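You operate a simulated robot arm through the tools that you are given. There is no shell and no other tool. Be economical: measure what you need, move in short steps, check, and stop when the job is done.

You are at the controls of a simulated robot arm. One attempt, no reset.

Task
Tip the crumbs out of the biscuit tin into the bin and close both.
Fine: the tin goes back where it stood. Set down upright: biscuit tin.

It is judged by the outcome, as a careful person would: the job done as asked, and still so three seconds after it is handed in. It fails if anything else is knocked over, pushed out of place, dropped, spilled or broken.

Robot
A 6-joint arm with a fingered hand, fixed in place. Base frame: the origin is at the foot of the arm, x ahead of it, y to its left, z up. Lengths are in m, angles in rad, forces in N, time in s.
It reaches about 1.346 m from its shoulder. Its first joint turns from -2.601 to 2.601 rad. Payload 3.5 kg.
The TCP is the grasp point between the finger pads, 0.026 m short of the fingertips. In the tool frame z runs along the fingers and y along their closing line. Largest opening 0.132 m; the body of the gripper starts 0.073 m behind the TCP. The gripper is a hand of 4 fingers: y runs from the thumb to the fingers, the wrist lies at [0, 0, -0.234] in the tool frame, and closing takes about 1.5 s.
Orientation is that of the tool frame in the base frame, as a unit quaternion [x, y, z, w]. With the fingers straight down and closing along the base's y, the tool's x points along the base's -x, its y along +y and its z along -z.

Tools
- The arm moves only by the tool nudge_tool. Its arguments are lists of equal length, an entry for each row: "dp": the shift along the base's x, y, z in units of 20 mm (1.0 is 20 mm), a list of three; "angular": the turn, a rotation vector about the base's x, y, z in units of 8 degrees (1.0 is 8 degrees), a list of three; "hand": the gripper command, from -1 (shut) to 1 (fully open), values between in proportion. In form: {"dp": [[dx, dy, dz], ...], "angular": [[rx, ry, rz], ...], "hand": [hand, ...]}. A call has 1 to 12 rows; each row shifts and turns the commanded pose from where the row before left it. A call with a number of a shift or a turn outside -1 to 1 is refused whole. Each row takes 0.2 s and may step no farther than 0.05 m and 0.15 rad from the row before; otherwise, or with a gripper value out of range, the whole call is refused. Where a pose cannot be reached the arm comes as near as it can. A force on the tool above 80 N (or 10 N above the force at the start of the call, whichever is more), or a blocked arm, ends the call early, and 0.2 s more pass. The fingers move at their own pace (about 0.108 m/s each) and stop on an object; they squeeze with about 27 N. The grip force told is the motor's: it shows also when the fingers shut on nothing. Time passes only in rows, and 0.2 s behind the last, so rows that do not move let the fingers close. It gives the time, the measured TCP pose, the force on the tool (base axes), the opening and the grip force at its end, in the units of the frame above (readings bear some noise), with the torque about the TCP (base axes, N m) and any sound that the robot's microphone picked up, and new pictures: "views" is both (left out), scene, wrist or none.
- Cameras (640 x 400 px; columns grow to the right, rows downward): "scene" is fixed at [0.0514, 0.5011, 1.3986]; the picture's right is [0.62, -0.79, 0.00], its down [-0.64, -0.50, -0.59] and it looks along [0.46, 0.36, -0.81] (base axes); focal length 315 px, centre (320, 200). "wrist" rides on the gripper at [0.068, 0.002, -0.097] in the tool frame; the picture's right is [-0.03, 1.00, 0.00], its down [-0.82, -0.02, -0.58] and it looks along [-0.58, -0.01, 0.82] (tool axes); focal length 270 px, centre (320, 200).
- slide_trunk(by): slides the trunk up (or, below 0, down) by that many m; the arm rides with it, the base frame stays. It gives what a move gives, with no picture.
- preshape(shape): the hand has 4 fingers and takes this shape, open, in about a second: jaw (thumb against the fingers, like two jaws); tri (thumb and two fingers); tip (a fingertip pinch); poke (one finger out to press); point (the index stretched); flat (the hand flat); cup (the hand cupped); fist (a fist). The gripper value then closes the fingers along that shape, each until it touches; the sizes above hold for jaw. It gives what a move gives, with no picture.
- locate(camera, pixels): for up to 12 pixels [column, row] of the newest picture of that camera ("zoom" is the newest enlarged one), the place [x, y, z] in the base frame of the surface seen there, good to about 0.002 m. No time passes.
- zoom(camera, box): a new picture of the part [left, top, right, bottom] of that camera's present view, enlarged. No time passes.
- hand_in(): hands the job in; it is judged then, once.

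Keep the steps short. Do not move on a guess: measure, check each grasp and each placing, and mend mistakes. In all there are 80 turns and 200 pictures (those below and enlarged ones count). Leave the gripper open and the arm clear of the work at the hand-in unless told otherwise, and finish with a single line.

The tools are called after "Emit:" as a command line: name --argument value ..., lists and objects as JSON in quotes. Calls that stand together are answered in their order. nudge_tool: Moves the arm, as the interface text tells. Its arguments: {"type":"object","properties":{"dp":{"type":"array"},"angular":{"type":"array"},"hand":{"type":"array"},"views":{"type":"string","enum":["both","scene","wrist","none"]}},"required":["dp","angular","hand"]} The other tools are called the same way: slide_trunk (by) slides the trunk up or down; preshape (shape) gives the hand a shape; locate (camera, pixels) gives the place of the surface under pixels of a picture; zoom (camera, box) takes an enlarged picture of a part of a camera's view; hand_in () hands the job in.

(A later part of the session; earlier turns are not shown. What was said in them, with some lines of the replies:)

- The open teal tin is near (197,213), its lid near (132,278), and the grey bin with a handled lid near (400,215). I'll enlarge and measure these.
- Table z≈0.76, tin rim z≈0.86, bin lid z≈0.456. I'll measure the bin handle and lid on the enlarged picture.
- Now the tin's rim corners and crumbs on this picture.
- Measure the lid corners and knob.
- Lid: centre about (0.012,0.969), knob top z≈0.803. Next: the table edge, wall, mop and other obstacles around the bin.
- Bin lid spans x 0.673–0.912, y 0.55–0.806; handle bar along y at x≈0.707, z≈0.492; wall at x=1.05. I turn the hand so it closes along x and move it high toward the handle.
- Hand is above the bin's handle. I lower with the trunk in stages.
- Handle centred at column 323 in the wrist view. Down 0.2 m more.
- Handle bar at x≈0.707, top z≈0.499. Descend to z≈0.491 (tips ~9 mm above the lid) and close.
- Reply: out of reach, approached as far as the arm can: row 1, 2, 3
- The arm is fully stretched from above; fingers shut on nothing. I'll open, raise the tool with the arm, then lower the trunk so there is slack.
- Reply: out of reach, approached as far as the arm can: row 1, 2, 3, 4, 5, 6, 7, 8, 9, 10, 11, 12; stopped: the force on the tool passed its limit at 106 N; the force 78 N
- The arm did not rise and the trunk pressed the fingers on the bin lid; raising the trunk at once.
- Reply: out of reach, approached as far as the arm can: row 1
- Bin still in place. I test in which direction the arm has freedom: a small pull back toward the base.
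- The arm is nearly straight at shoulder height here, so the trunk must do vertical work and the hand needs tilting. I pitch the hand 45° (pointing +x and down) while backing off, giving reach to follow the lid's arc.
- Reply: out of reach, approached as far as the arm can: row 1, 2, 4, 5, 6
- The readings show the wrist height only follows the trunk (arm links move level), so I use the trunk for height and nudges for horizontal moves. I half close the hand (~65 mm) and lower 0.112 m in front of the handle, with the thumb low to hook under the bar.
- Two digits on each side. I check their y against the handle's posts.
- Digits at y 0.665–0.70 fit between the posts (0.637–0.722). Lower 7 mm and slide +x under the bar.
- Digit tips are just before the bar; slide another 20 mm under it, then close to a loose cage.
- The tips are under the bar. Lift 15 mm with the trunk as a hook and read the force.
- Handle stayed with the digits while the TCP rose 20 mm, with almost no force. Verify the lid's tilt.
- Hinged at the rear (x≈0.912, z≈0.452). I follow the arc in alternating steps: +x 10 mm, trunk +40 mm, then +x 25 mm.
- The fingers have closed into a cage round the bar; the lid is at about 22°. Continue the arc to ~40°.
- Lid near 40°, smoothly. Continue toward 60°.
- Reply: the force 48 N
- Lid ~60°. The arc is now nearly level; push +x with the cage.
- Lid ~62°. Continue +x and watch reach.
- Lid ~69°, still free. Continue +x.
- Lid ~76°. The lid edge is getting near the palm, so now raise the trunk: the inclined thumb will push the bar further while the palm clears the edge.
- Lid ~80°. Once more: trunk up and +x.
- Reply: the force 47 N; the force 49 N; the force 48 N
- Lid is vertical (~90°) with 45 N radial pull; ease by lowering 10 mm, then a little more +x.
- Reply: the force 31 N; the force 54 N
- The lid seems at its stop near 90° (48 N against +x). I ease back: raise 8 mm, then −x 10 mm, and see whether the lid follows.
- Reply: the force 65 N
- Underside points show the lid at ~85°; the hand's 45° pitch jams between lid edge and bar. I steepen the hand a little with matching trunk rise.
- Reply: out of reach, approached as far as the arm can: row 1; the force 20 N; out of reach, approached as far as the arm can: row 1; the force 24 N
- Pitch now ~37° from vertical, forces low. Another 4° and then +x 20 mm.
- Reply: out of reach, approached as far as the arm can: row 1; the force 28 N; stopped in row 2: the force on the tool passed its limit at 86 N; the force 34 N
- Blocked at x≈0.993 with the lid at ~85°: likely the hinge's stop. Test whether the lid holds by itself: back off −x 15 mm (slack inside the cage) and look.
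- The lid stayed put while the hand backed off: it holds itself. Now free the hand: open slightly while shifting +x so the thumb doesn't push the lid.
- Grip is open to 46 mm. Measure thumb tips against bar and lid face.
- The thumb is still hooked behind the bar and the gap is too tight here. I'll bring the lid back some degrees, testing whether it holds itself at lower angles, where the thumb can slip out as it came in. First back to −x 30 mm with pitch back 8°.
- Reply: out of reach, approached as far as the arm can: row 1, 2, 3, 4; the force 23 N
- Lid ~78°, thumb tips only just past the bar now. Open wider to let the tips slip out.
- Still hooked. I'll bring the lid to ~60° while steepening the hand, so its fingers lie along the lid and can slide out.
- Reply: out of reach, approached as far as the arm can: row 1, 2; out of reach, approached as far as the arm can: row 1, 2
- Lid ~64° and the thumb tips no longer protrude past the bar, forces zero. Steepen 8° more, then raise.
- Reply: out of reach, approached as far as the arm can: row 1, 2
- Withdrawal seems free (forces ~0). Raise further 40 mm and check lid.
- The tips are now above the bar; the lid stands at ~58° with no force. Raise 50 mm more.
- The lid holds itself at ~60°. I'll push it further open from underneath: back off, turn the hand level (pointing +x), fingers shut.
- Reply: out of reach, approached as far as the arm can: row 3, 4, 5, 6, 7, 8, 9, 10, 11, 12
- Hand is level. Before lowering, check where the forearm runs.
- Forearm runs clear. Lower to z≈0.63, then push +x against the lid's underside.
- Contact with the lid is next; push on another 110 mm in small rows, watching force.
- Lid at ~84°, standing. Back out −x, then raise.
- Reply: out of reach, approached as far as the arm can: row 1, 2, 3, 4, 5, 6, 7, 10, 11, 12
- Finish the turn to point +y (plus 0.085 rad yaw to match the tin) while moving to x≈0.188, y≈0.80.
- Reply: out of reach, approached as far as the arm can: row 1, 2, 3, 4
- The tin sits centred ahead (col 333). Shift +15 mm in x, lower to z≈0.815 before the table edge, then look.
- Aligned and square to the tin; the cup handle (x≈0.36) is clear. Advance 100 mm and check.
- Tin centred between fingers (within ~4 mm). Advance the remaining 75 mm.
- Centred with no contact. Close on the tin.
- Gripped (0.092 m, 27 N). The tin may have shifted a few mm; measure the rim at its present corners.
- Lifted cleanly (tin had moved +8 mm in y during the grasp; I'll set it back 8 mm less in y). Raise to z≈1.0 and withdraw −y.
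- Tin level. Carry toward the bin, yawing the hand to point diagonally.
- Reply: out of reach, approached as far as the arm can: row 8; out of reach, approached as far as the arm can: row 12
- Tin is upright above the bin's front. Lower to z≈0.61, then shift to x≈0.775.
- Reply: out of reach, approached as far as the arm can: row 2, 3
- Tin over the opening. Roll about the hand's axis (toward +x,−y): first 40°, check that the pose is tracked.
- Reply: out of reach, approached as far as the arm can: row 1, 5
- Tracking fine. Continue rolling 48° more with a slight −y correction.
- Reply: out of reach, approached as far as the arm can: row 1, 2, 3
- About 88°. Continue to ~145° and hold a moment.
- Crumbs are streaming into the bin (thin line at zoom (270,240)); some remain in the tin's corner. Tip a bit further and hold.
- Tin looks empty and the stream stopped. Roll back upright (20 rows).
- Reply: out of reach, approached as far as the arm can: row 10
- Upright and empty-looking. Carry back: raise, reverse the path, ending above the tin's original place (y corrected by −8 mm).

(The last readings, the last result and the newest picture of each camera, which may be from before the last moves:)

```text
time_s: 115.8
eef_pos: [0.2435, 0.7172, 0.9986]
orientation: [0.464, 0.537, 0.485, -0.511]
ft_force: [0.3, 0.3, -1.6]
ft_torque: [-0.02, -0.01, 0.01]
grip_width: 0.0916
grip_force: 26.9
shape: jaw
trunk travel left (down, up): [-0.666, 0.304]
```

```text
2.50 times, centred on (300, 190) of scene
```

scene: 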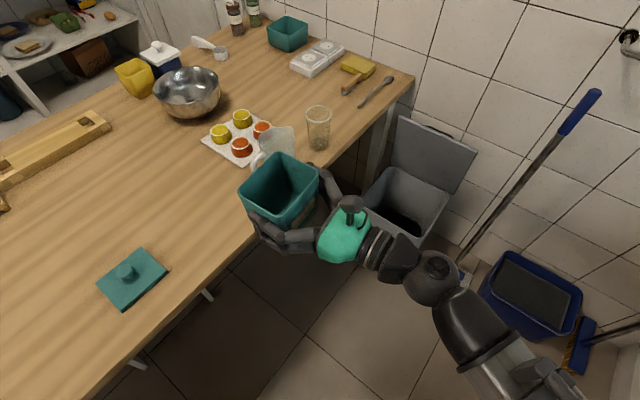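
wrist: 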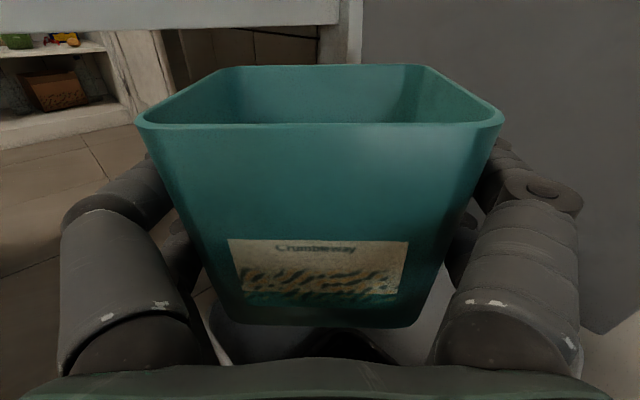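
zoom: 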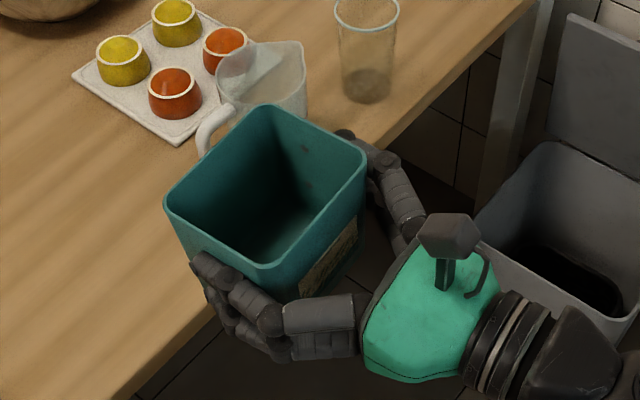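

The tin is empty. Correct a 2.4° roll error and move over its place.

Emit:
nudge_tool --dp '[[-0.233, 0.9325, 0], [-0.233, 0.9325, 0], [-0.233, 0.9325, 0], [-0.233, 0.9325, 0], [-0.233, 0.9325, 0], [-0.233, 0.9325, 0], [-0.233, 0.9325, 0], [-0.233, 0.9325, 0], [-0.233, 0.9325, 0], [-0.233, 0.9325, 0], [-0.233, 0.9325, 0], [-0.233, 0.9325, 0]]' --angular '[[0, 0.29, -0.085], [0, 0, 0], [0, 0, 0], [0, 0, 0], [0, 0, 0], [0, 0, 0], [0, 0, 0], [0, 0, 0], [0, 0, 0], [0, 0, 0], [0, 0, 0], [0, 0, 0]]' --hand '[-1, -1, -1, -1, -1, -1, -1, -1, -1, -1, -1, -1]' --views "none"

Emit:
slide_trunk --by -0.165

Emit:
nudge_tool --dp '[[0, 0, 0]]' --angular '[[0, 0, 0]]' --hand '[-1]' --views "wrist"

```text
time_s: 118.4
eef_pos: [0.1898, 0.9404, 0.9991]
orientation: [0.478, 0.524, 0.479, -0.518]
ft_force: [0.2, 0.3, 0.6]
ft_torque: [-0.04, -0.01, -0.02]
grip_width: 0.0917
grip_force: 27.2
shape: jaw
trunk travel left (down, up): [-0.666, 0.304]
```

```text
time_s: 120.3
eef_pos: [0.1873, 0.9411, 0.8359]
orientation: [0.477, 0.524, 0.478, -0.519]
ft_force: [-0.1, 0.6, -1.4]
ft_torque: [0.0, 0.04, 0.0]
grip_width: 0.0916
grip_force: 27.2
shape: jaw
trunk travel left (down, up): [-0.501, 0.469]
```

```text
time_s: 120.7
eef_pos: [0.188, 0.9404, 0.8341]
orientation: [0.478, 0.524, 0.478, -0.518]
ft_force: [-0.2, 0.1, -1.0]
ft_torque: [-0.04, 0.0, 0.02]
grip_width: 0.0917
grip_force: 26.9
shape: jaw
trunk travel left (down, up): [-0.501, 0.469]
```

wrist: 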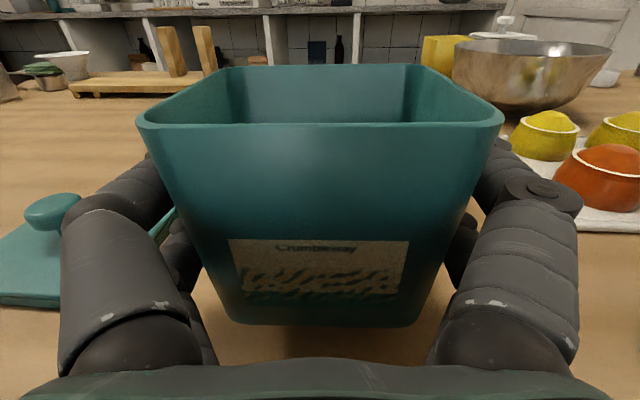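

Lower the last 20 mm, open, and measure the tin before retreating.

Emit:
slide_trunk --by -0.02

Emit:
nudge_tool --dp '[[0, 0, 0], [0, 0, 0], [0, 0, 0], [0, 0, 0], [0, 0, 0]]' --angular '[[0, 0, 0], [0, 0, 0], [0, 0, 0], [0, 0, 0], [0, 0, 0]]' --hand '[0.6, 1, 1, 1, 1]' --views "scene"

Emit:
zoom --camera "scene" --box '[150, 170, 240, 260]'

Emit:
locate --camera "zoom" --pixels '[[173, 178], [318, 51], [430, 115], [285, 250], [240, 115], [378, 78], [222, 222]]'

```text
time_s: 121.3
eef_pos: [0.1871, 0.9396, 0.8139]
orientation: [0.478, 0.524, 0.478, -0.519]
ft_force: [-0.2, -0.1, 0.3]
ft_torque: [0.02, 0.04, -0.01]
grip_width: 0.0916
grip_force: 27.2
shape: jaw
trunk travel left (down, up): [-0.481, 0.489]
```

```text
time_s: 122.5
eef_pos: [0.1886, 0.9415, 0.8151]
orientation: [0.478, 0.523, 0.479, -0.518]
ft_force: [-0.2, 0.3, -0.4]
ft_torque: [0.01, -0.03, 0.04]
grip_width: 0.1318
grip_force: 0.1
shape: jaw
trunk travel left (down, up): [-0.481, 0.489]
```

scene: 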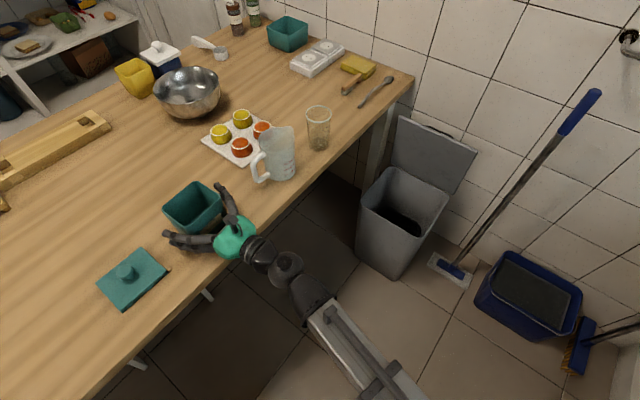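

```text
4.44 times, centred on (195, 215) of scene
```

zoom: 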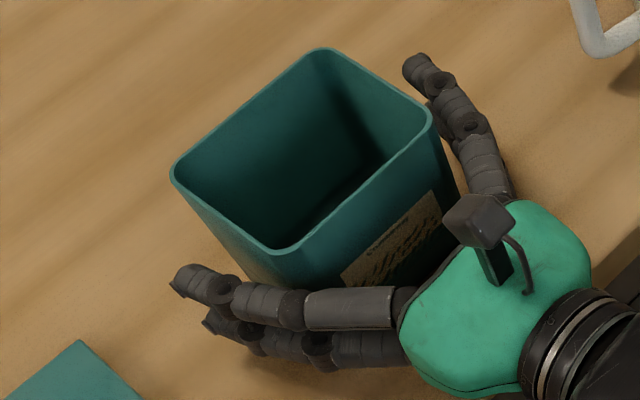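

```text
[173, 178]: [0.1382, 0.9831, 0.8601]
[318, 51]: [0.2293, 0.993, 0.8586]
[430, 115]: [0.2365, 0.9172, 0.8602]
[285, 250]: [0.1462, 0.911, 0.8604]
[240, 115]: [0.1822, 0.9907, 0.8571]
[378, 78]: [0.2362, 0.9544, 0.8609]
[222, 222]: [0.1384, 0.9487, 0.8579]
```

Tin is back exactly (corners within 1–2 mm). Retreat −y, raise, and turn the hand straight down while moving over the tin's lid knob (0.012, 0.968).

Emit:
nudge_tool --dp '[[0.087, -1, 0], [0.087, -1, 0], [0.087, -1, 0], [0.087, -1, 0], [0.087, -1, 0], [0.087, -1, 0], [0, 0, 0]]' --angular '[[0, 0, 0], [0, 0, 0], [0, 0, 0], [0, 0, 0], [0, 0, 0], [0, 0, 0], [0, 0, 0]]' --hand '[1, 1, 1, 1, 1, 1, 1]' --views "none"

Emit:
slide_trunk --by 0.35

Emit:
nudge_tool --dp '[[-0.78, 0.6, 0], [-0.78, 0.6, 0], [-0.78, 0.6, 0], [-0.78, 0.6, 0], [-0.78, 0.6, 0], [-0.78, 0.6, 0], [-0.78, 0.6, 0], [-0.78, 0.6, 0], [-0.78, 0.6, 0], [-0.78, 0.6, 0], [-0.78, 0.6, 0], [-0.78, 0.6, 0]]' --angular '[[-0.934, -0.08, 0], [-0.934, -0.08, 0], [-0.934, -0.08, 0], [-0.934, -0.08, 0], [-0.934, -0.08, 0], [-0.934, -0.08, 0], [-0.934, -0.08, 0], [-0.934, -0.08, 0], [-0.934, -0.08, 0], [-0.934, -0.08, 0], [-0.934, -0.08, 0], [-0.934, -0.08, 0]]' --hand '[0.4, 0.4, 0.4, 0.4, 0.4, 0.4, 0.4, 0.4, 0.4, 0.4, 0.4, 0.4]'

```text
time_s: 124.1
eef_pos: [0.198, 0.8198, 0.8133]
orientation: [0.478, 0.523, 0.479, -0.518]
ft_force: [0.8, -0.6, -0.1]
ft_torque: [-0.01, -0.01, -0.04]
grip_width: 0.1319
grip_force: 0.0
shape: jaw
trunk travel left (down, up): [-0.481, 0.489]
```

```text
time_s: 127.5
eef_pos: [0.198, 0.8184, 1.1645]
orientation: [0.477, 0.525, 0.478, -0.518]
ft_force: [-0.8, -0.5, -0.2]
ft_torque: [0.02, -0.01, 0.02]
grip_width: 0.132
grip_force: 0.0
shape: jaw
trunk travel left (down, up): [-0.831, 0.139]
```

```text
time_s: 130.2
eef_pos: [0.0106, 0.9623, 0.9318]
orientation: [0.674, 0.739, -0.003, 0.003]
ft_force: [-0.4, 1.1, 0.2]
ft_torque: [0.04, 0.0, -0.02]
grip_width: 0.0927
grip_force: 0.0
shape: jaw
out of reach, approached as far as the arm can: row 1, 2, 3, 4, 5, 6, 7, 8, 9, 10, 11
trunk travel left (down, up): [-0.831, 0.139]
```

scene: 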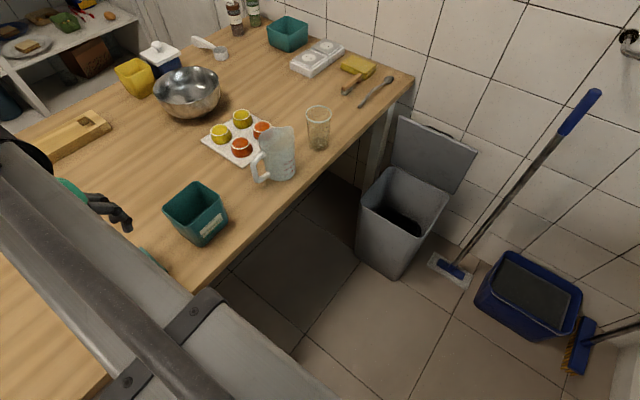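
wrist: 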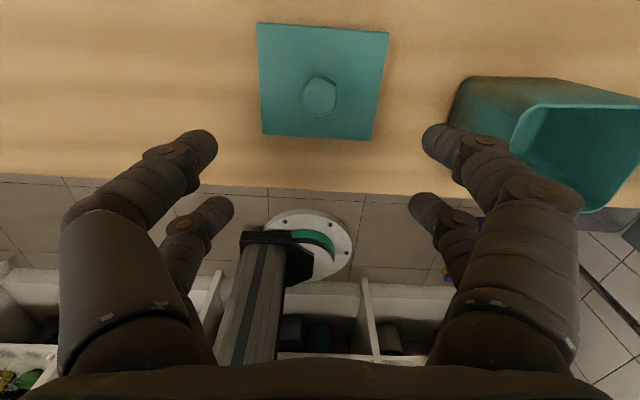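

Hand straight down; knob at wrist pixel (320,95). Measure it.

Emit:
locate --camera "wrist" --pixels '[[320, 95], [304, 95], [336, 95], [320, 79], [320, 111], [258, 24], [388, 33], [371, 138], [264, 133]]'

Emit:
zoom --camera "wrist" --box '[240, 10, 400, 150]'

```text
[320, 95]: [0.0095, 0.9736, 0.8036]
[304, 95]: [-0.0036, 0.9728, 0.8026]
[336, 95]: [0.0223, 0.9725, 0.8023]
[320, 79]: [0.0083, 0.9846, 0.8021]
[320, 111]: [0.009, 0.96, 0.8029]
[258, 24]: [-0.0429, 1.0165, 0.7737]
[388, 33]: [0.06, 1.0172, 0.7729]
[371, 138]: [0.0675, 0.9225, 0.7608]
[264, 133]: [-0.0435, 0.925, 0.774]
```

```text
2.86 times, centred on (320, 80) of wrist
```

zoom: 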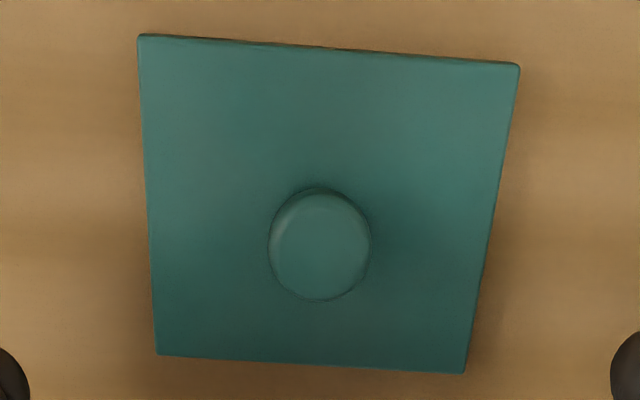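

Knob centre (0.0095,0.972), Ø≈0.03; lid centre ≈(0.010,0.970), yaw ≈0. Align, lower 0.127, close on the knob.

Emit:
nudge_tool --dp '[[-0.05, 0.48, 0]]' --angular '[[0, 0, 0]]' --hand '[0.2]' --views "none"

Emit:
slide_trunk --by -0.125

Emit:
nudge_tool --dp '[[0, 0, 0], [0, 0, 0], [0, 0, 0], [0, 0, 0], [0, 0, 0], [0, 0, 0]]' --angular '[[0, 0, 0], [0, 0, 0], [0, 0, 0], [0, 0, 0], [0, 0, 0], [0, 0, 0]]' --hand '[-1, -1, -1, -1, -1, -1]' --views "wrist"

```text
time_s: 130.6
eef_pos: [0.0085, 0.9712, 0.9329]
orientation: [0.674, 0.739, -0.003, 0.002]
ft_force: [-0.5, -0.1, 0.0]
ft_torque: [0.01, 0.01, -0.03]
grip_width: 0.0799
grip_force: 0.1
shape: jaw
trunk travel left (down, up): [-0.831, 0.139]
```

```text
time_s: 132.1
eef_pos: [0.0093, 0.9715, 0.8077]
orientation: [0.674, 0.739, -0.001, 0.002]
ft_force: [0.5, -0.5, -0.3]
ft_torque: [-0.02, 0.0, 0.0]
grip_width: 0.0799
grip_force: 0.1
shape: jaw
trunk travel left (down, up): [-0.706, 0.264]
```

```text
time_s: 133.5
eef_pos: [0.01, 0.9731, 0.8074]
orientation: [0.673, 0.739, -0.002, 0.002]
ft_force: [0.3, -0.7, -0.1]
ft_torque: [0.02, 0.02, 0.01]
grip_width: 0.0002
grip_force: 27.3
shape: jaw
trunk travel left (down, up): [-0.706, 0.264]
```

wrist: 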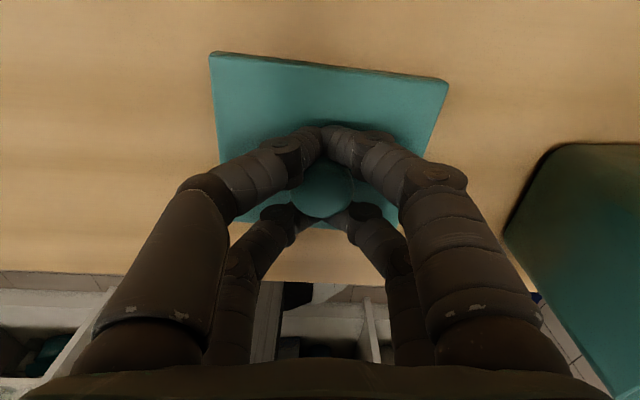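

The digits closed under the knob's head on both sides (caged). Lift 30 mm and see whether the lid hangs level.

Emit:
slide_trunk --by 0.03

Emit:
nudge_tool --dp '[[0, 0, 0]]' --angular '[[0, 0, 0]]' --hand '[-1]' --views "wrist"

Emit:
locate --camera "wrist" --pixels '[[220, 60], [440, 85], [225, 150], [425, 140], [320, 190]]'

```text
time_s: 134.2
eef_pos: [0.0096, 0.9724, 0.8369]
orientation: [0.674, 0.739, -0.003, 0.003]
ft_force: [-0.3, 1.0, 0.3]
ft_torque: [0.01, 0.01, 0.01]
grip_width: 0.0
grip_force: 26.4
shape: jaw
trunk travel left (down, up): [-0.736, 0.234]
```

```text
time_s: 134.6
eef_pos: [0.0103, 0.9718, 0.8378]
orientation: [0.674, 0.739, -0.002, 0.002]
ft_force: [0.2, 0.5, -0.4]
ft_torque: [0.01, 0.01, 0.0]
grip_width: 0.0
grip_force: 27.4
shape: jaw
trunk travel left (down, up): [-0.736, 0.234]
```

wrist: 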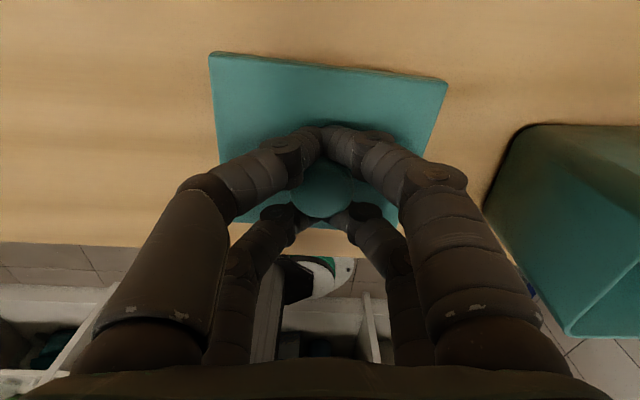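

```text
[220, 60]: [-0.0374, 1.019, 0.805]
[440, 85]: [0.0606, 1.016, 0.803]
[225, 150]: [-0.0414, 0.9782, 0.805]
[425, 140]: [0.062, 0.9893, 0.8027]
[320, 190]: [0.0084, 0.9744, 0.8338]
```

The lid hangs level. Raise, move over the tin (centre 0.1876,0.9515) and yaw +0.085 rad to match.

Emit:
slide_trunk --by 0.1

Emit:
nudge_tool --dp '[[0.985, -0.097, 0], [0.985, -0.097, 0], [0.985, -0.097, 0], [0.985, -0.097, 0], [0.985, -0.097, 0], [0.985, -0.097, 0], [0.985, -0.097, 0], [0.985, -0.097, 0], [0.985, -0.097, 0], [0, 0, 0], [0, 0, 0]]' --angular '[[0, 0, 0.1], [0, 0, 0.1], [0, 0, 0.1], [0, 0, 0.1], [0, 0, 0.1], [0, 0, 0.11], [0, 0, 0], [0, 0, 0], [0, 0, 0], [0, 0, 0], [0, 0, 0]]' --hand '[-1, -1, -1, -1, -1, -1, -1, -1, -1, -1, -1]'

Emit:
locate --camera "wrist" --pixels '[[213, 57], [443, 85], [225, 150], [425, 140], [320, 190]]'

Emit:
zoom --camera "scene" --box '[140, 140, 260, 260]'

```text
time_s: 136.0
eef_pos: [0.01, 0.9727, 0.9372]
orientation: [0.673, 0.74, -0.002, 0.002]
ft_force: [0.0, -0.6, -0.1]
ft_torque: [0.0, 0.01, 0.01]
grip_width: 0.0
grip_force: 27.9
shape: jaw
trunk travel left (down, up): [-0.836, 0.134]
```

```text
time_s: 138.4
eef_pos: [0.1872, 0.9557, 0.9378]
orientation: [0.642, 0.767, -0.001, 0.003]
ft_force: [0.9, -0.6, -0.1]
ft_torque: [0.01, 0.0, -0.01]
grip_width: 0.0
grip_force: 26.9
shape: jaw
trunk travel left (down, up): [-0.836, 0.134]
```

scene: 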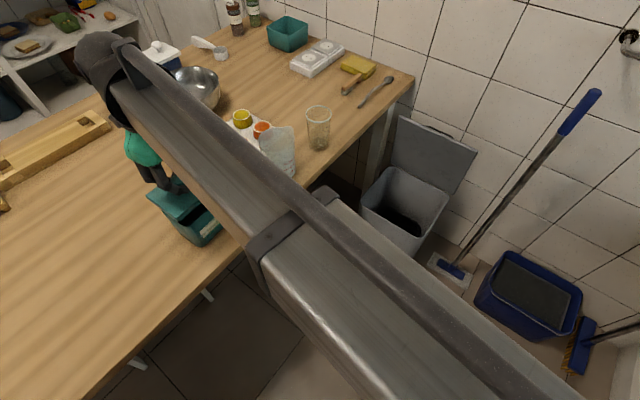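
wrist: 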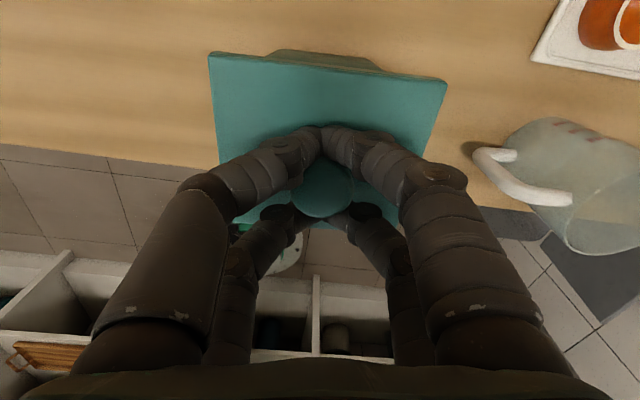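

```text
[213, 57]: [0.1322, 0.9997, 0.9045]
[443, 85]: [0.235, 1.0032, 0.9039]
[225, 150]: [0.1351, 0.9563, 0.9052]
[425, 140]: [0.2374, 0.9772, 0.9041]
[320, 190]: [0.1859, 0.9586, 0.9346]
```

```text
3.33 times, centred on (200, 200) of scene
```

zoom: 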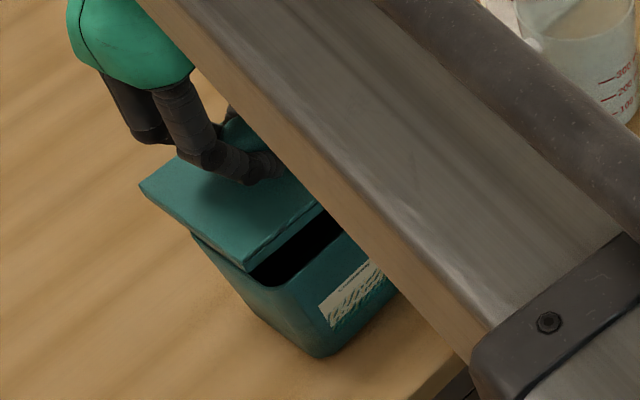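

Lid aligned above the tin (needs −2 mm y). Lower 28 mm, then a few mm more watching force.

Emit:
nudge_tool --dp '[[0, -0.1, 0]]' --angular '[[0, 0, 0]]' --hand '[-1]' --views "none"

Emit:
slide_trunk --by -0.028

Emit:
slide_trunk --by -0.006

Emit:
nudge_tool --dp '[[0, 0, 0]]' --angular '[[0, 0, 0]]' --hand '[-1]'

Emit:
locate --camera "wrist" --pixels '[[213, 57], [443, 85], [225, 150], [425, 140], [320, 190]]'

Emit:
zoom --camera "scene" --box '[140, 150, 260, 270]'

```text
time_s: 138.8
eef_pos: [0.1875, 0.9543, 0.9373]
orientation: [0.641, 0.767, -0.001, 0.002]
ft_force: [0.3, -0.7, -0.5]
ft_torque: [0.03, 0.01, 0.01]
grip_width: 0.0004
grip_force: 27.3
shape: jaw
trunk travel left (down, up): [-0.836, 0.134]
```

```text
time_s: 139.5
eef_pos: [0.1872, 0.9534, 0.9099]
orientation: [0.642, 0.767, -0.002, 0.003]
ft_force: [0.2, -0.5, -0.6]
ft_torque: [-0.05, 0.01, -0.03]
grip_width: 0.0
grip_force: 27.1
shape: jaw
trunk travel left (down, up): [-0.808, 0.162]
```

```text
time_s: 140.1
eef_pos: [0.1867, 0.9528, 0.9042]
orientation: [0.641, 0.767, -0.002, 0.002]
ft_force: [0.0, -0.4, -0.2]
ft_torque: [-0.01, -0.01, 0.0]
grip_width: 0.0
grip_force: 26.7
shape: jaw
trunk travel left (down, up): [-0.802, 0.168]
```

```text
time_s: 140.4
eef_pos: [0.1868, 0.9528, 0.9035]
orientation: [0.641, 0.767, -0.001, 0.002]
ft_force: [-0.4, -0.1, 0.1]
ft_torque: [-0.06, 0.01, -0.04]
grip_width: 0.0
grip_force: 26.9
shape: jaw
trunk travel left (down, up): [-0.802, 0.168]
```

scene: 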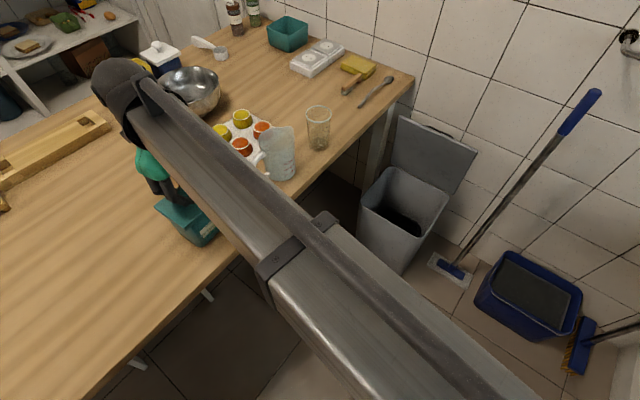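
wrist: 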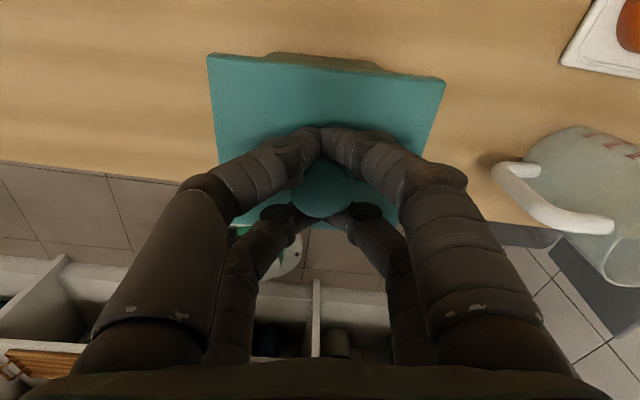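

```text
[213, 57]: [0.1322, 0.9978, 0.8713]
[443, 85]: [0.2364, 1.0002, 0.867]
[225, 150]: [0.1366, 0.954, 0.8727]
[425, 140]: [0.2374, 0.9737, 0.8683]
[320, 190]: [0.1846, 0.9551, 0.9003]
```

```text
3.33 times, centred on (200, 210) of scene
```

zoom: 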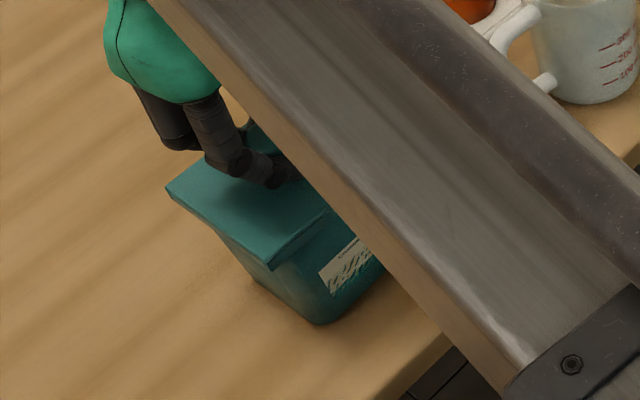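

The right side has dropped over the rim (skirted lid), left is slightly high. Lower further so the fingertips press it level.

Emit:
slide_trunk --by -0.008

Emit:
slide_trunk --by -0.004

Emit:
nudge_tool --dp '[[0, 0, 0]]' --angular '[[0, 0, 0]]' --hand '[-1]' --views "wrist"

Emit:
locate --camera "wrist" --pixels '[[220, 65], [435, 88], [225, 150], [420, 140], [320, 190], [320, 80]]'

```text
time_s: 141.0
eef_pos: [0.1864, 0.9525, 0.896]
orientation: [0.642, 0.767, -0.001, 0.002]
ft_force: [-0.1, -0.2, -0.7]
ft_torque: [-0.01, -0.02, 0.03]
grip_width: 0.0
grip_force: 27.1
shape: jaw
trunk travel left (down, up): [-0.794, 0.176]
```

```text
time_s: 141.6
eef_pos: [0.1868, 0.9525, 0.8917]
orientation: [0.642, 0.767, -0.001, 0.002]
ft_force: [-0.5, -0.2, 10.0]
ft_torque: [0.19, 0.07, 0.0]
grip_width: 0.0
grip_force: 27.2
shape: jaw
trunk travel left (down, up): [-0.79, 0.18]
heard: snap
```

```text
time_s: 141.9
eef_pos: [0.1872, 0.9517, 0.8922]
orientation: [0.642, 0.767, -0.002, 0.002]
ft_force: [0.0, -0.2, 10.5]
ft_torque: [0.17, 0.06, 0.0]
grip_width: 0.0003
grip_force: 27.4
shape: jaw
trunk travel left (down, up): [-0.79, 0.18]
```

wrist: 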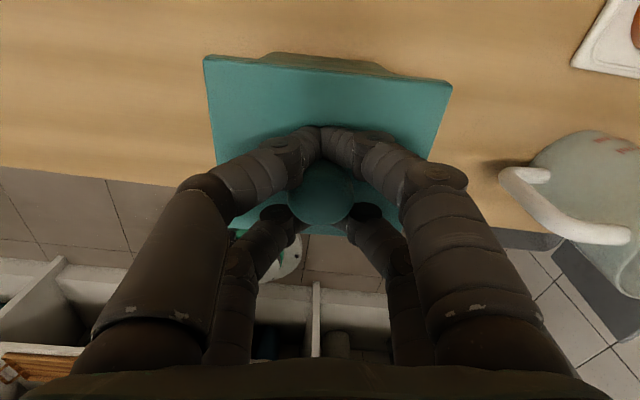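

```text
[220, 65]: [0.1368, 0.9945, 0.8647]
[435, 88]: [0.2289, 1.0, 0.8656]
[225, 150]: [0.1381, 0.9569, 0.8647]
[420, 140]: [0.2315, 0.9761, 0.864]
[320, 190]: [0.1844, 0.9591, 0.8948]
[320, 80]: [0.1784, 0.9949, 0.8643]
```

Heard a snap and the lid is level at z≈0.8645: the tin is closed. Unload 4 mm, open, raise, and look.

Emit:
slide_trunk --by 0.003

Emit:
nudge_tool --dp '[[0, 0, 0], [0, 0, 0], [0, 0, 0], [0, 0, 0]]' --angular '[[0, 0, 0], [0, 0, 0], [0, 0, 0], [0, 0, 0]]' --hand '[0.3, 0.3, 0.3, 0.3]' --views "none"

Emit:
slide_trunk --by 0.165

Emit:
nudge_tool --dp '[[0.9, -1, 0], [0.9, -1, 0], [0.9, -1, 0], [0.9, -1, 0], [0.9, -1, 0], [0.9, -1, 0], [0.9, -1, 0], [0.9, -1, 0], [0.9, -1, 0], [0.9, -1, 0], [0.9, -1, 0], [0.9, -1, 0]]' --angular '[[0, 0, -0.6], [0, 0, -0.6], [0, 0, 0], [0, 0, 0], [0, 0, 0], [0, 0, 0], [0, 0, 0], [0, 0, 0], [0, 0, 0], [0, 0, 0], [0, 0, 0], [0, 0, 0]]' --hand '[0.3, 0.3, 0.3, 0.3, -1, -1, -1, -1, -1, -1, -1, -1]' --views "scene"

Emit:
zoom --camera "scene" --box '[140, 150, 260, 270]'

Emit:
locate --camera "scene" --pixels '[[164, 208], [204, 183], [227, 207], [195, 205]]'

```text
time_s: 142.5
eef_pos: [0.1882, 0.9525, 0.8933]
orientation: [0.642, 0.767, -0.002, 0.002]
ft_force: [-0.7, 0.0, -0.7]
ft_torque: [-0.04, 0.01, -0.02]
grip_width: 0.0
grip_force: 26.4
shape: jaw
trunk travel left (down, up): [-0.793, 0.177]
```

```text
time_s: 143.5
eef_pos: [0.1869, 0.9532, 0.8936]
orientation: [0.642, 0.767, -0.002, 0.003]
ft_force: [0.4, -0.8, 0.2]
ft_torque: [0.03, 0.0, 0.01]
grip_width: 0.0854
grip_force: 0.1
shape: jaw
trunk travel left (down, up): [-0.793, 0.177]
```

```text
time_s: 145.3
eef_pos: [0.1876, 0.9529, 1.0586]
orientation: [0.641, 0.767, -0.002, 0.002]
ft_force: [-0.4, 0.2, -0.1]
ft_torque: [0.0, 0.01, 0.0]
grip_width: 0.0856
grip_force: 0.0
shape: jaw
trunk travel left (down, up): [-0.958, 0.012]
```

```text
time_s: 147.9
eef_pos: [0.4015, 0.7117, 1.0584]
orientation: [0.704, 0.711, -0.002, 0.001]
ft_force: [0.6, -0.8, 0.0]
ft_torque: [0.0, 0.02, 0.03]
grip_width: 0.0
grip_force: 26.9
shape: jaw
trunk travel left (down, up): [-0.958, 0.012]
```

scene: 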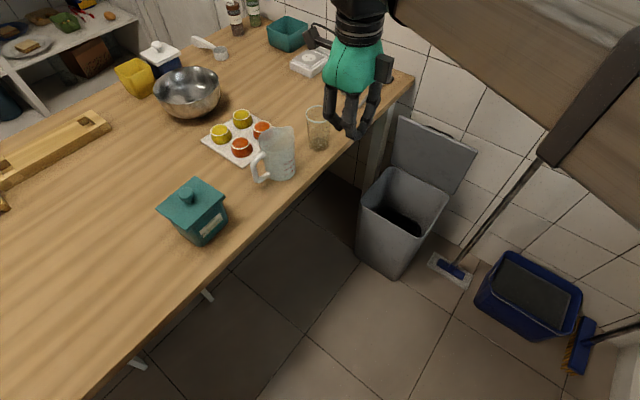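

```text
3.33 times, centred on (200, 210) of scene
```

zoom: 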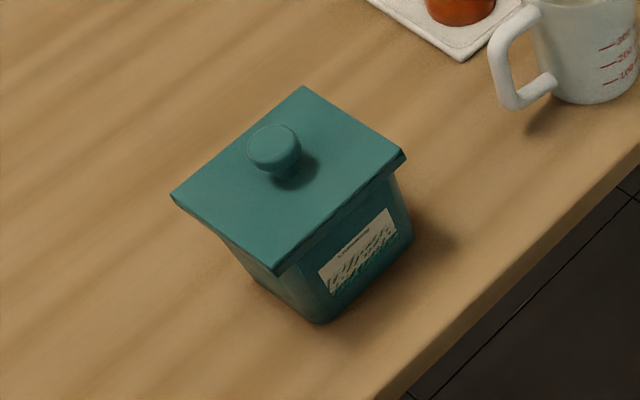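

```text
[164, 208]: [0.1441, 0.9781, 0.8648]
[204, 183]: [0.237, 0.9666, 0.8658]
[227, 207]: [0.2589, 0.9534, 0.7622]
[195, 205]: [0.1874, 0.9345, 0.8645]
```

The tin is closed and in place. Now the bin: pitch the hand 45°, fingers shut, lower to z≈0.76 in front, and pass over the raised lid's edge.

Emit:
nudge_tool --dp '[[1, -0.13, 0], [1, -0.13, 0], [1, -0.13, 0], [1, -0.13, 0], [1, -0.13, 0], [1, -0.13, 0], [1, -0.13, 0], [1, -0.13, 0], [1, -0.13, 0], [1, -0.13, 0], [1, -0.13, 0], [1, -0.13, 0]]' --angular '[[0, -0.47, 0], [0, -0.47, 0], [0, -0.47, 0], [0, -0.47, 0], [0, -0.47, 0], [0, -0.47, 0], [0, -0.47, 0], [0, -0.47, 0], [0, -0.47, 0], [0, -0.47, 0], [0, -0.47, 0], [0, -0.47, 0]]' --hand '[-1, -1, -1, -1, -1, -1, -1, -1, -1, -1, -1, -1]' --views "none"

Emit:
slide_trunk --by -0.35

Emit:
nudge_tool --dp '[[1, 0, 0], [1, 0, 0], [1, 0, 0], [1, 0, 0], [1, 0, 0], [1, 0, 0], [1, 0, 0], [1, 0, 0], [1, 0, 0], [1, 0, 0], [1, 0, 0], [1, 0, 0]]' --angular '[[0, 0, 0], [0, 0, 0], [0, 0, 0], [0, 0, 0], [0, 0, 0], [0, 0, 0], [0, 0, 0], [0, 0, 0], [0, 0, 0], [0, 0, 0], [0, 0, 0], [0, 0, 0]]' --hand '[-1, -1, -1, -1, -1, -1, -1, -1, -1, -1, -1, -1]'

Emit:
locate --camera "scene" --pixels '[[400, 118], [410, 122], [405, 150], [430, 165]]'

```text
time_s: 150.6
eef_pos: [0.6449, 0.6811, 1.1287]
orientation: [0.651, 0.655, 0.268, 0.274]
ft_force: [-0.4, -0.5, 0.6]
ft_torque: [0.03, -0.02, 0.02]
grip_width: 0.0
grip_force: 26.7
shape: jaw
out of reach, approached as far as the arm can: row 3, 4, 5, 6, 7, 8, 9, 10, 11, 12
trunk travel left (down, up): [-0.958, 0.012]
```

```text
time_s: 154.0
eef_pos: [0.643, 0.6817, 0.7776]
orientation: [0.651, 0.656, 0.268, 0.274]
ft_force: [0.0, 0.4, -0.2]
ft_torque: [0.0, 0.03, -0.02]
grip_width: 0.0
grip_force: 27.7
shape: jaw
trunk travel left (down, up): [-0.608, 0.362]
```

```text
time_s: 156.6
eef_pos: [0.884, 0.6812, 0.7775]
orientation: [0.65, 0.656, 0.267, 0.274]
ft_force: [-0.1, -0.2, -0.1]
ft_torque: [-0.02, 0.01, -0.01]
grip_width: 0.0003
grip_force: 26.9
shape: jaw
trunk travel left (down, up): [-0.608, 0.362]
```

scene: 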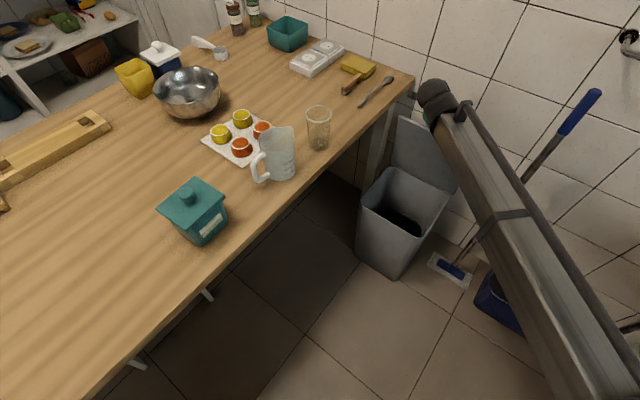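
wrist: 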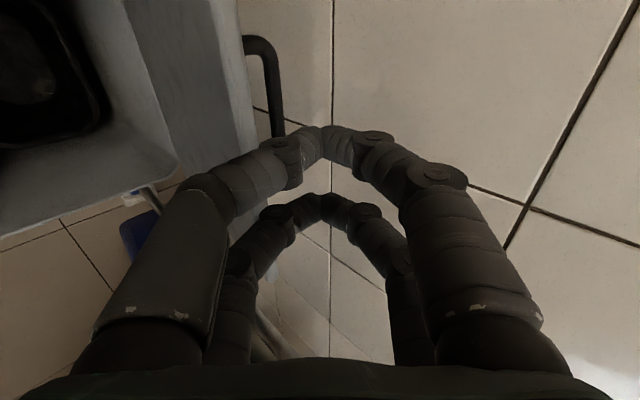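

```text
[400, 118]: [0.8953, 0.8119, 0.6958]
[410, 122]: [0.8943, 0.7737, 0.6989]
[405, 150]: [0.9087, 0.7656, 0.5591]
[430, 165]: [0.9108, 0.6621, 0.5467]
```

Move on to x≈0.964 past the edge, lower 0.09 behind it, then pull −x 80 mm.

Emit:
nudge_tool --dp '[[1, 0, 0], [1, 0, 0], [1, 0, 0], [1, 0, 0]]' --angular '[[0, 0, 0], [0, 0, 0], [0, 0, 0], [0, 0, 0]]' --hand '[-1, -1, -1, -1]' --views "none"

Emit:
slide_trunk --by -0.085

Emit:
nudge_tool --dp '[[-1, 0, 0], [-1, 0, 0], [-1, 0, 0], [-1, 0, 0], [-1, 0, 0], [-1, 0, 0]]' --angular '[[0, 0, 0], [0, 0, 0], [0, 0, 0], [0, 0, 0], [0, 0, 0], [0, 0, 0]]' --hand '[-1, -1, -1, -1, -1, -1]'

Emit:
zoom --camera "scene" --box '[350, 80, 490, 240]'

```text
time_s: 157.6
eef_pos: [0.9644, 0.6806, 0.7785]
orientation: [0.65, 0.656, 0.268, 0.274]
ft_force: [0.3, 0.2, -0.3]
ft_torque: [0.04, -0.02, 0.01]
grip_width: 0.0003
grip_force: 26.7
shape: jaw
trunk travel left (down, up): [-0.608, 0.362]
```

```text
time_s: 158.8
eef_pos: [0.9643, 0.6806, 0.6935]
orientation: [0.651, 0.655, 0.267, 0.274]
ft_force: [1.0, 0.9, 2.6]
ft_torque: [-0.06, 0.04, -0.02]
grip_width: 0.0
grip_force: 26.4
shape: jaw
trunk travel left (down, up): [-0.523, 0.447]
```

```text
time_s: 160.2
eef_pos: [0.844, 0.6815, 0.6933]
orientation: [0.651, 0.656, 0.268, 0.273]
ft_force: [0.0, -0.3, 0.2]
ft_torque: [-0.01, 0.04, 0.03]
grip_width: 0.0
grip_force: 26.4
shape: jaw
trunk travel left (down, up): [-0.523, 0.447]
```

scene: 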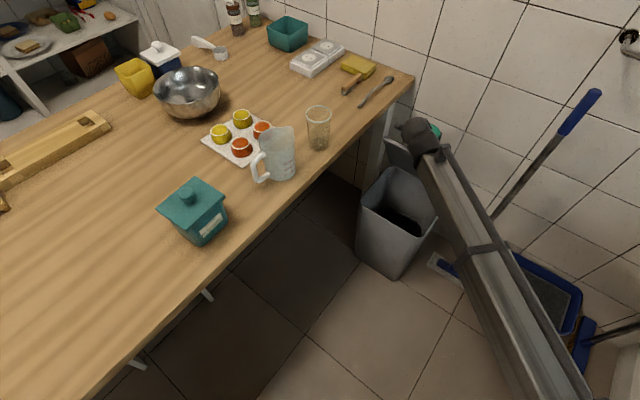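
wrist: 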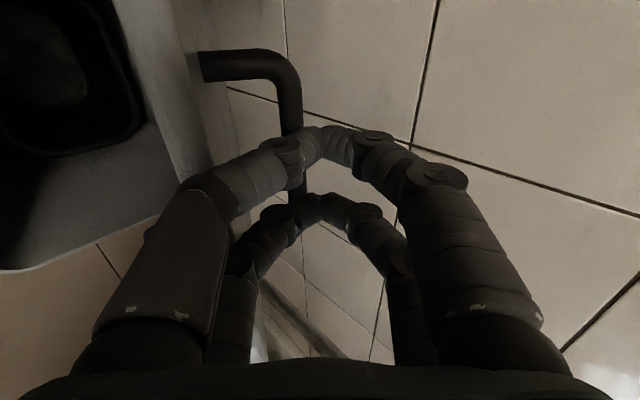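

```text
2.50 times, centred on (420, 160) of scene
```

zoom: 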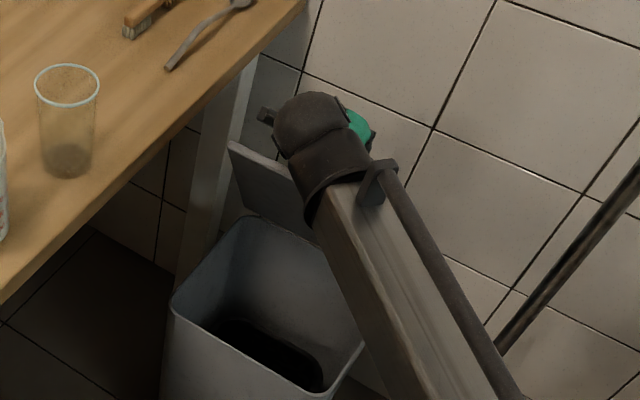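

Lid ~70° and following. Alternate lowering and −x to press it closed from behind.

Emit:
slide_trunk --by -0.025

Emit:
nudge_tool --dp '[[-1, 0, 0], [-1, 0, 0]]' --angular '[[0, 0, 0], [0, 0, 0]]' --hand '[-1, -1]' --views "none"

Emit:
slide_trunk --by -0.03

Emit:
nudge_tool --dp '[[-1, 0, 0], [-1, 0, 0]]' --angular '[[0, 0, 0], [0, 0, 0]]' --hand '[-1, -1]' --views "none"

Emit:
slide_trunk --by -0.03

Emit:
nudge_tool --dp '[[0, 0, 0]]' --angular '[[0, 0, 0]]' --hand '[-1]'

Emit:
zoom --camera "scene" --box '[350, 80, 490, 240]'

```text
time_s: 160.9
eef_pos: [0.842, 0.6801, 0.6735]
orientation: [0.65, 0.655, 0.271, 0.275]
ft_force: [-17.0, 2.4, 37.6]
ft_torque: [-0.17, 0.38, -0.27]
grip_width: 0.0
grip_force: 27.5
shape: jaw
trunk travel left (down, up): [-0.498, 0.472]
```

```text
time_s: 161.5
eef_pos: [0.8039, 0.681, 0.6672]
orientation: [0.651, 0.655, 0.268, 0.274]
ft_force: [1.2, -0.1, -0.3]
ft_torque: [-0.01, 0.0, 0.02]
grip_width: 0.0
grip_force: 27.0
shape: jaw
trunk travel left (down, up): [-0.498, 0.472]
```

```text
time_s: 162.2
eef_pos: [0.7979, 0.6815, 0.6467]
orientation: [0.649, 0.655, 0.272, 0.275]
ft_force: [-45.5, 5.7, 62.5]
ft_torque: [-0.41, 1.03, -0.76]
grip_width: 0.0
grip_force: 26.4
shape: jaw
trunk travel left (down, up): [-0.468, 0.502]
```

```text
time_s: 162.8
eef_pos: [0.7653, 0.6796, 0.637]
orientation: [0.653, 0.654, 0.268, 0.274]
ft_force: [-0.2, -0.4, 0.3]
ft_torque: [0.0, -0.01, 0.03]
grip_width: 0.0
grip_force: 27.2
shape: jaw
trunk travel left (down, up): [-0.468, 0.502]
```

```text
time_s: 163.6
eef_pos: [0.7645, 0.6802, 0.6081]
orientation: [0.65, 0.656, 0.269, 0.274]
ft_force: [0.2, -0.4, -0.3]
ft_torque: [0.0, -0.02, -0.01]
grip_width: 0.0002
grip_force: 26.9
shape: jaw
trunk travel left (down, up): [-0.438, 0.532]
```

```text
time_s: 164.0
eef_pos: [0.7634, 0.6813, 0.6074]
orientation: [0.651, 0.655, 0.268, 0.274]
ft_force: [-0.3, -0.7, -0.5]
ft_torque: [0.01, -0.01, 0.02]
grip_width: 0.0
grip_force: 27.3
shape: jaw
trunk travel left (down, up): [-0.438, 0.532]
```

scene: 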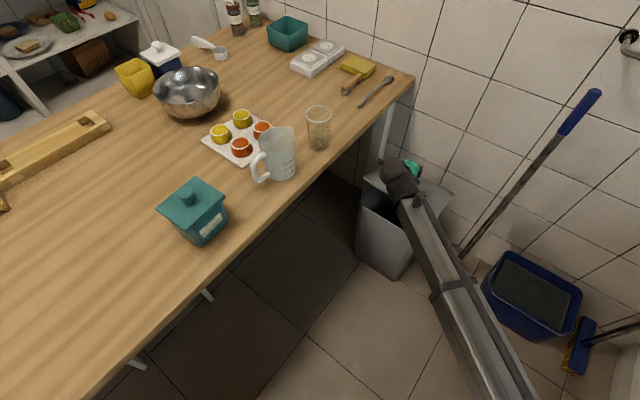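
wrist: 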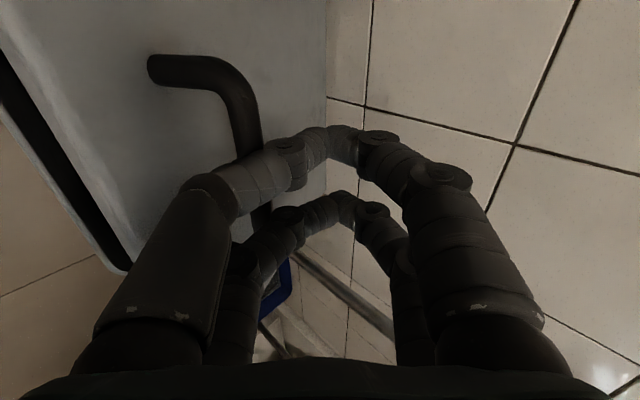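

```text
2.50 times, centred on (420, 160) of scene
```

zoom: 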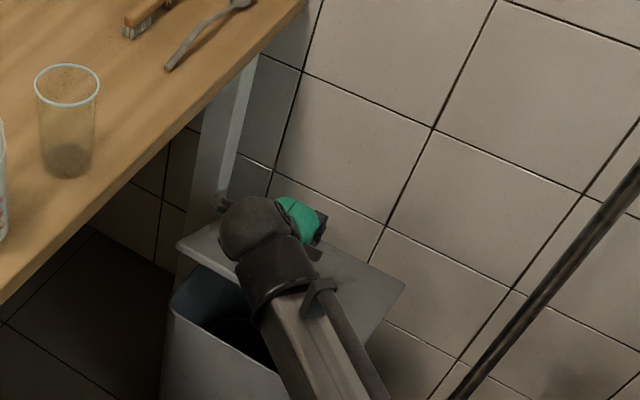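

Lid ~37°, fingers pressing over the bar. Continue down with small −x.

Emit:
slide_trunk --by -0.04

Emit:
nudge_tool --dp '[[-0.7, 0, 0]]' --angular '[[0, 0, 0]]' --hand '[-1]' --views "none"

Emit:
slide_trunk --by -0.035

Emit:
nudge_tool --dp '[[-0.5, 0, 0]]' --angular '[[0, 0, 0]]' --hand '[-1]' --views "none"

Emit:
slide_trunk --by -0.03

Emit:
nudge_tool --dp '[[0, 0, 0]]' --angular '[[0, 0, 0]]' --hand '[-1]'

Emit:
locate --camera "scene" --pixels '[[365, 200], [390, 175], [445, 195], [420, 185], [430, 210]]'

Emit:
zoom --camera "scene" --box '[340, 120, 480, 280]'

```text
time_s: 164.8
eef_pos: [0.7636, 0.68, 0.5688]
orientation: [0.651, 0.655, 0.269, 0.274]
ft_force: [0.0, -0.5, -0.3]
ft_torque: [-0.03, 0.01, 0.0]
grip_width: 0.0
grip_force: 27.3
shape: jaw
trunk travel left (down, up): [-0.398, 0.572]
```

```text
time_s: 165.2
eef_pos: [0.7507, 0.6812, 0.5677]
orientation: [0.651, 0.655, 0.268, 0.274]
ft_force: [-0.1, 0.2, 1.1]
ft_torque: [0.0, -0.01, 0.0]
grip_width: 0.0
grip_force: 26.6
shape: jaw
trunk travel left (down, up): [-0.398, 0.572]
```

```text
time_s: 166.0
eef_pos: [0.7502, 0.6808, 0.533]
orientation: [0.651, 0.656, 0.268, 0.274]
ft_force: [0.6, -0.5, -0.1]
ft_torque: [0.0, 0.0, 0.03]
grip_width: 0.0
grip_force: 27.0
shape: jaw
trunk travel left (down, up): [-0.363, 0.607]
```

```text
time_s: 166.4
eef_pos: [0.74, 0.6808, 0.5322]
orientation: [0.651, 0.656, 0.269, 0.274]
ft_force: [-0.1, 0.5, -0.7]
ft_torque: [0.0, -0.03, -0.02]
grip_width: 0.0
grip_force: 27.1
shape: jaw
trunk travel left (down, up): [-0.363, 0.607]
```

```text
time_s: 167.2
eef_pos: [0.739, 0.6813, 0.5101]
orientation: [0.648, 0.655, 0.272, 0.275]
ft_force: [-4.1, 6.2, 57.2]
ft_torque: [0.07, 1.71, -0.21]
grip_width: 0.0
grip_force: 27.3
shape: jaw
trunk travel left (down, up): [-0.333, 0.637]
```

```text
time_s: 167.6
eef_pos: [0.7386, 0.6818, 0.5097]
orientation: [0.649, 0.655, 0.274, 0.276]
ft_force: [-4.9, 9.5, 62.1]
ft_torque: [0.09, 1.86, -0.25]
grip_width: 0.0
grip_force: 26.3
shape: jaw
trunk travel left (down, up): [-0.333, 0.637]
```

scene: 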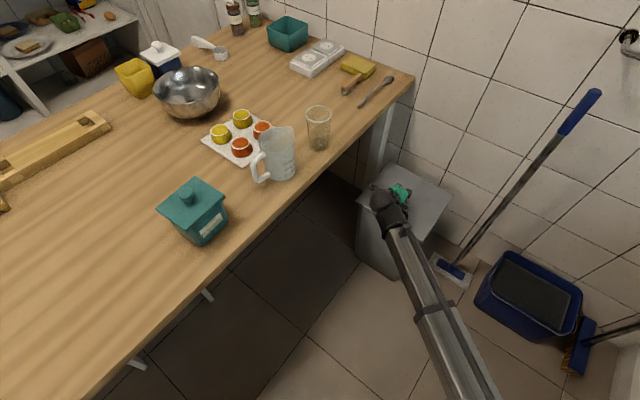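
wrist: 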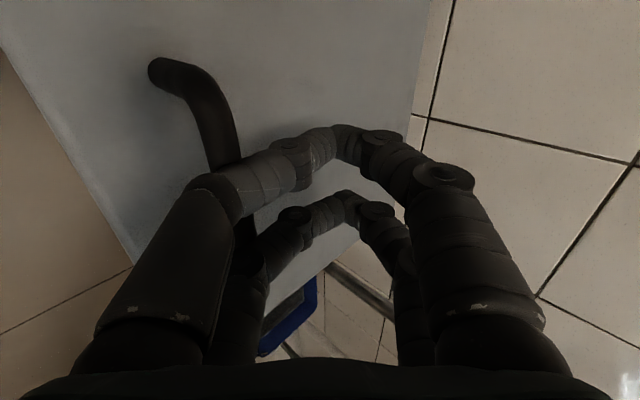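

```text
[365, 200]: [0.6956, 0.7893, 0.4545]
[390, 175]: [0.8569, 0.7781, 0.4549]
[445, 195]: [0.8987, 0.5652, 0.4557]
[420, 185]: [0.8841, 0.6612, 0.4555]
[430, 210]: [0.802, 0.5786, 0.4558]
```

```text
2.50 times, centred on (410, 200) of scene
```

zoom: 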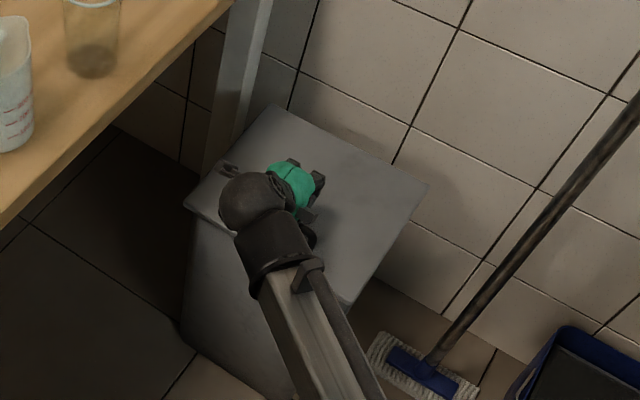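

Lid flat at z≈0.455 all over: bin closed. Raise clear, open the hand and check everything.

Emit:
slide_trunk --by 0.35

Emit:
nudge_tool --dp '[[-1, -0.5, 0], [-1, -0.5, 0], [-1, -0.5, 0], [-1, -0.5, 0], [-1, -0.5, 0], [-1, -0.5, 0], [-1, -0.5, 0], [-1, -0.5, 0]]' --angular '[[0, 0, 0], [0, 0, 0], [0, 0, 0], [0, 0, 0], [0, 0, 0], [0, 0, 0], [0, 0, 0], [0, 0, 0]]' --hand '[1, 1, 1, 1, 1, 1, 1, 1]' --views "scene"

Emit:
zoom --camera "scene" --box '[330, 120, 490, 290]'

Emit:
locate --camera "scene" --pixels '[[362, 198], [390, 172], [445, 195], [412, 232], [430, 210], [394, 208]]'

```text
time_s: 171.0
eef_pos: [0.7399, 0.6824, 0.854]
orientation: [0.651, 0.655, 0.268, 0.275]
ft_force: [0.4, 0.5, -0.5]
ft_torque: [-0.02, -0.01, -0.03]
grip_width: 0.0002
grip_force: 26.7
shape: jaw
trunk travel left (down, up): [-0.683, 0.287]
```

```text
time_s: 172.8
eef_pos: [0.5803, 0.5997, 0.8527]
orientation: [0.651, 0.654, 0.269, 0.275]
ft_force: [-0.7, -0.2, -0.1]
ft_torque: [0.01, -0.02, -0.01]
grip_width: 0.1317
grip_force: 0.1
shape: jaw
trunk travel left (down, up): [-0.683, 0.287]
```

scene: 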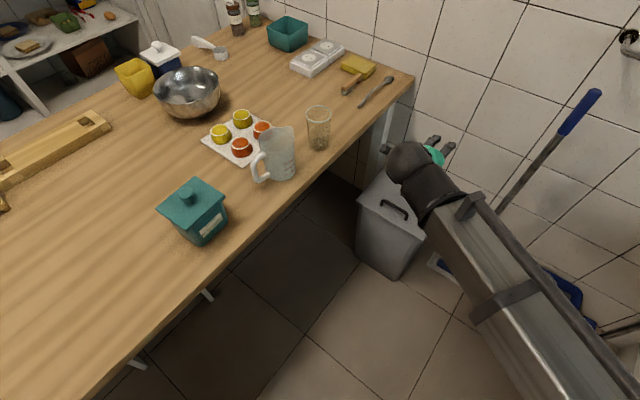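

```text
2.35 times, centred on (410, 205) of scene
```

zoom: 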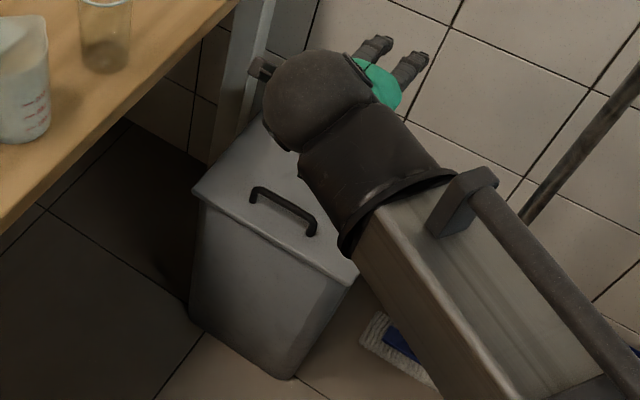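

```text
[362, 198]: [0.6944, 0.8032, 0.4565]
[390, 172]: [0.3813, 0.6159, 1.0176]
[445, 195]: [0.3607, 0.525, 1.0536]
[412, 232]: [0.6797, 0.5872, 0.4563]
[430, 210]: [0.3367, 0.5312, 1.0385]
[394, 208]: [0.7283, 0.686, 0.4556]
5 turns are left
```

The bin lid is flat at z≈0.456 in its original spot. The tin stands closed where it was, and the hand is open and clear. I'm handing in now.

Emit:
hand_in

```text
The job is handed in.
```

The crumbs are in the bin, the tin is back where it stood, upright with its lid snapped on, and the bin lid is closed.
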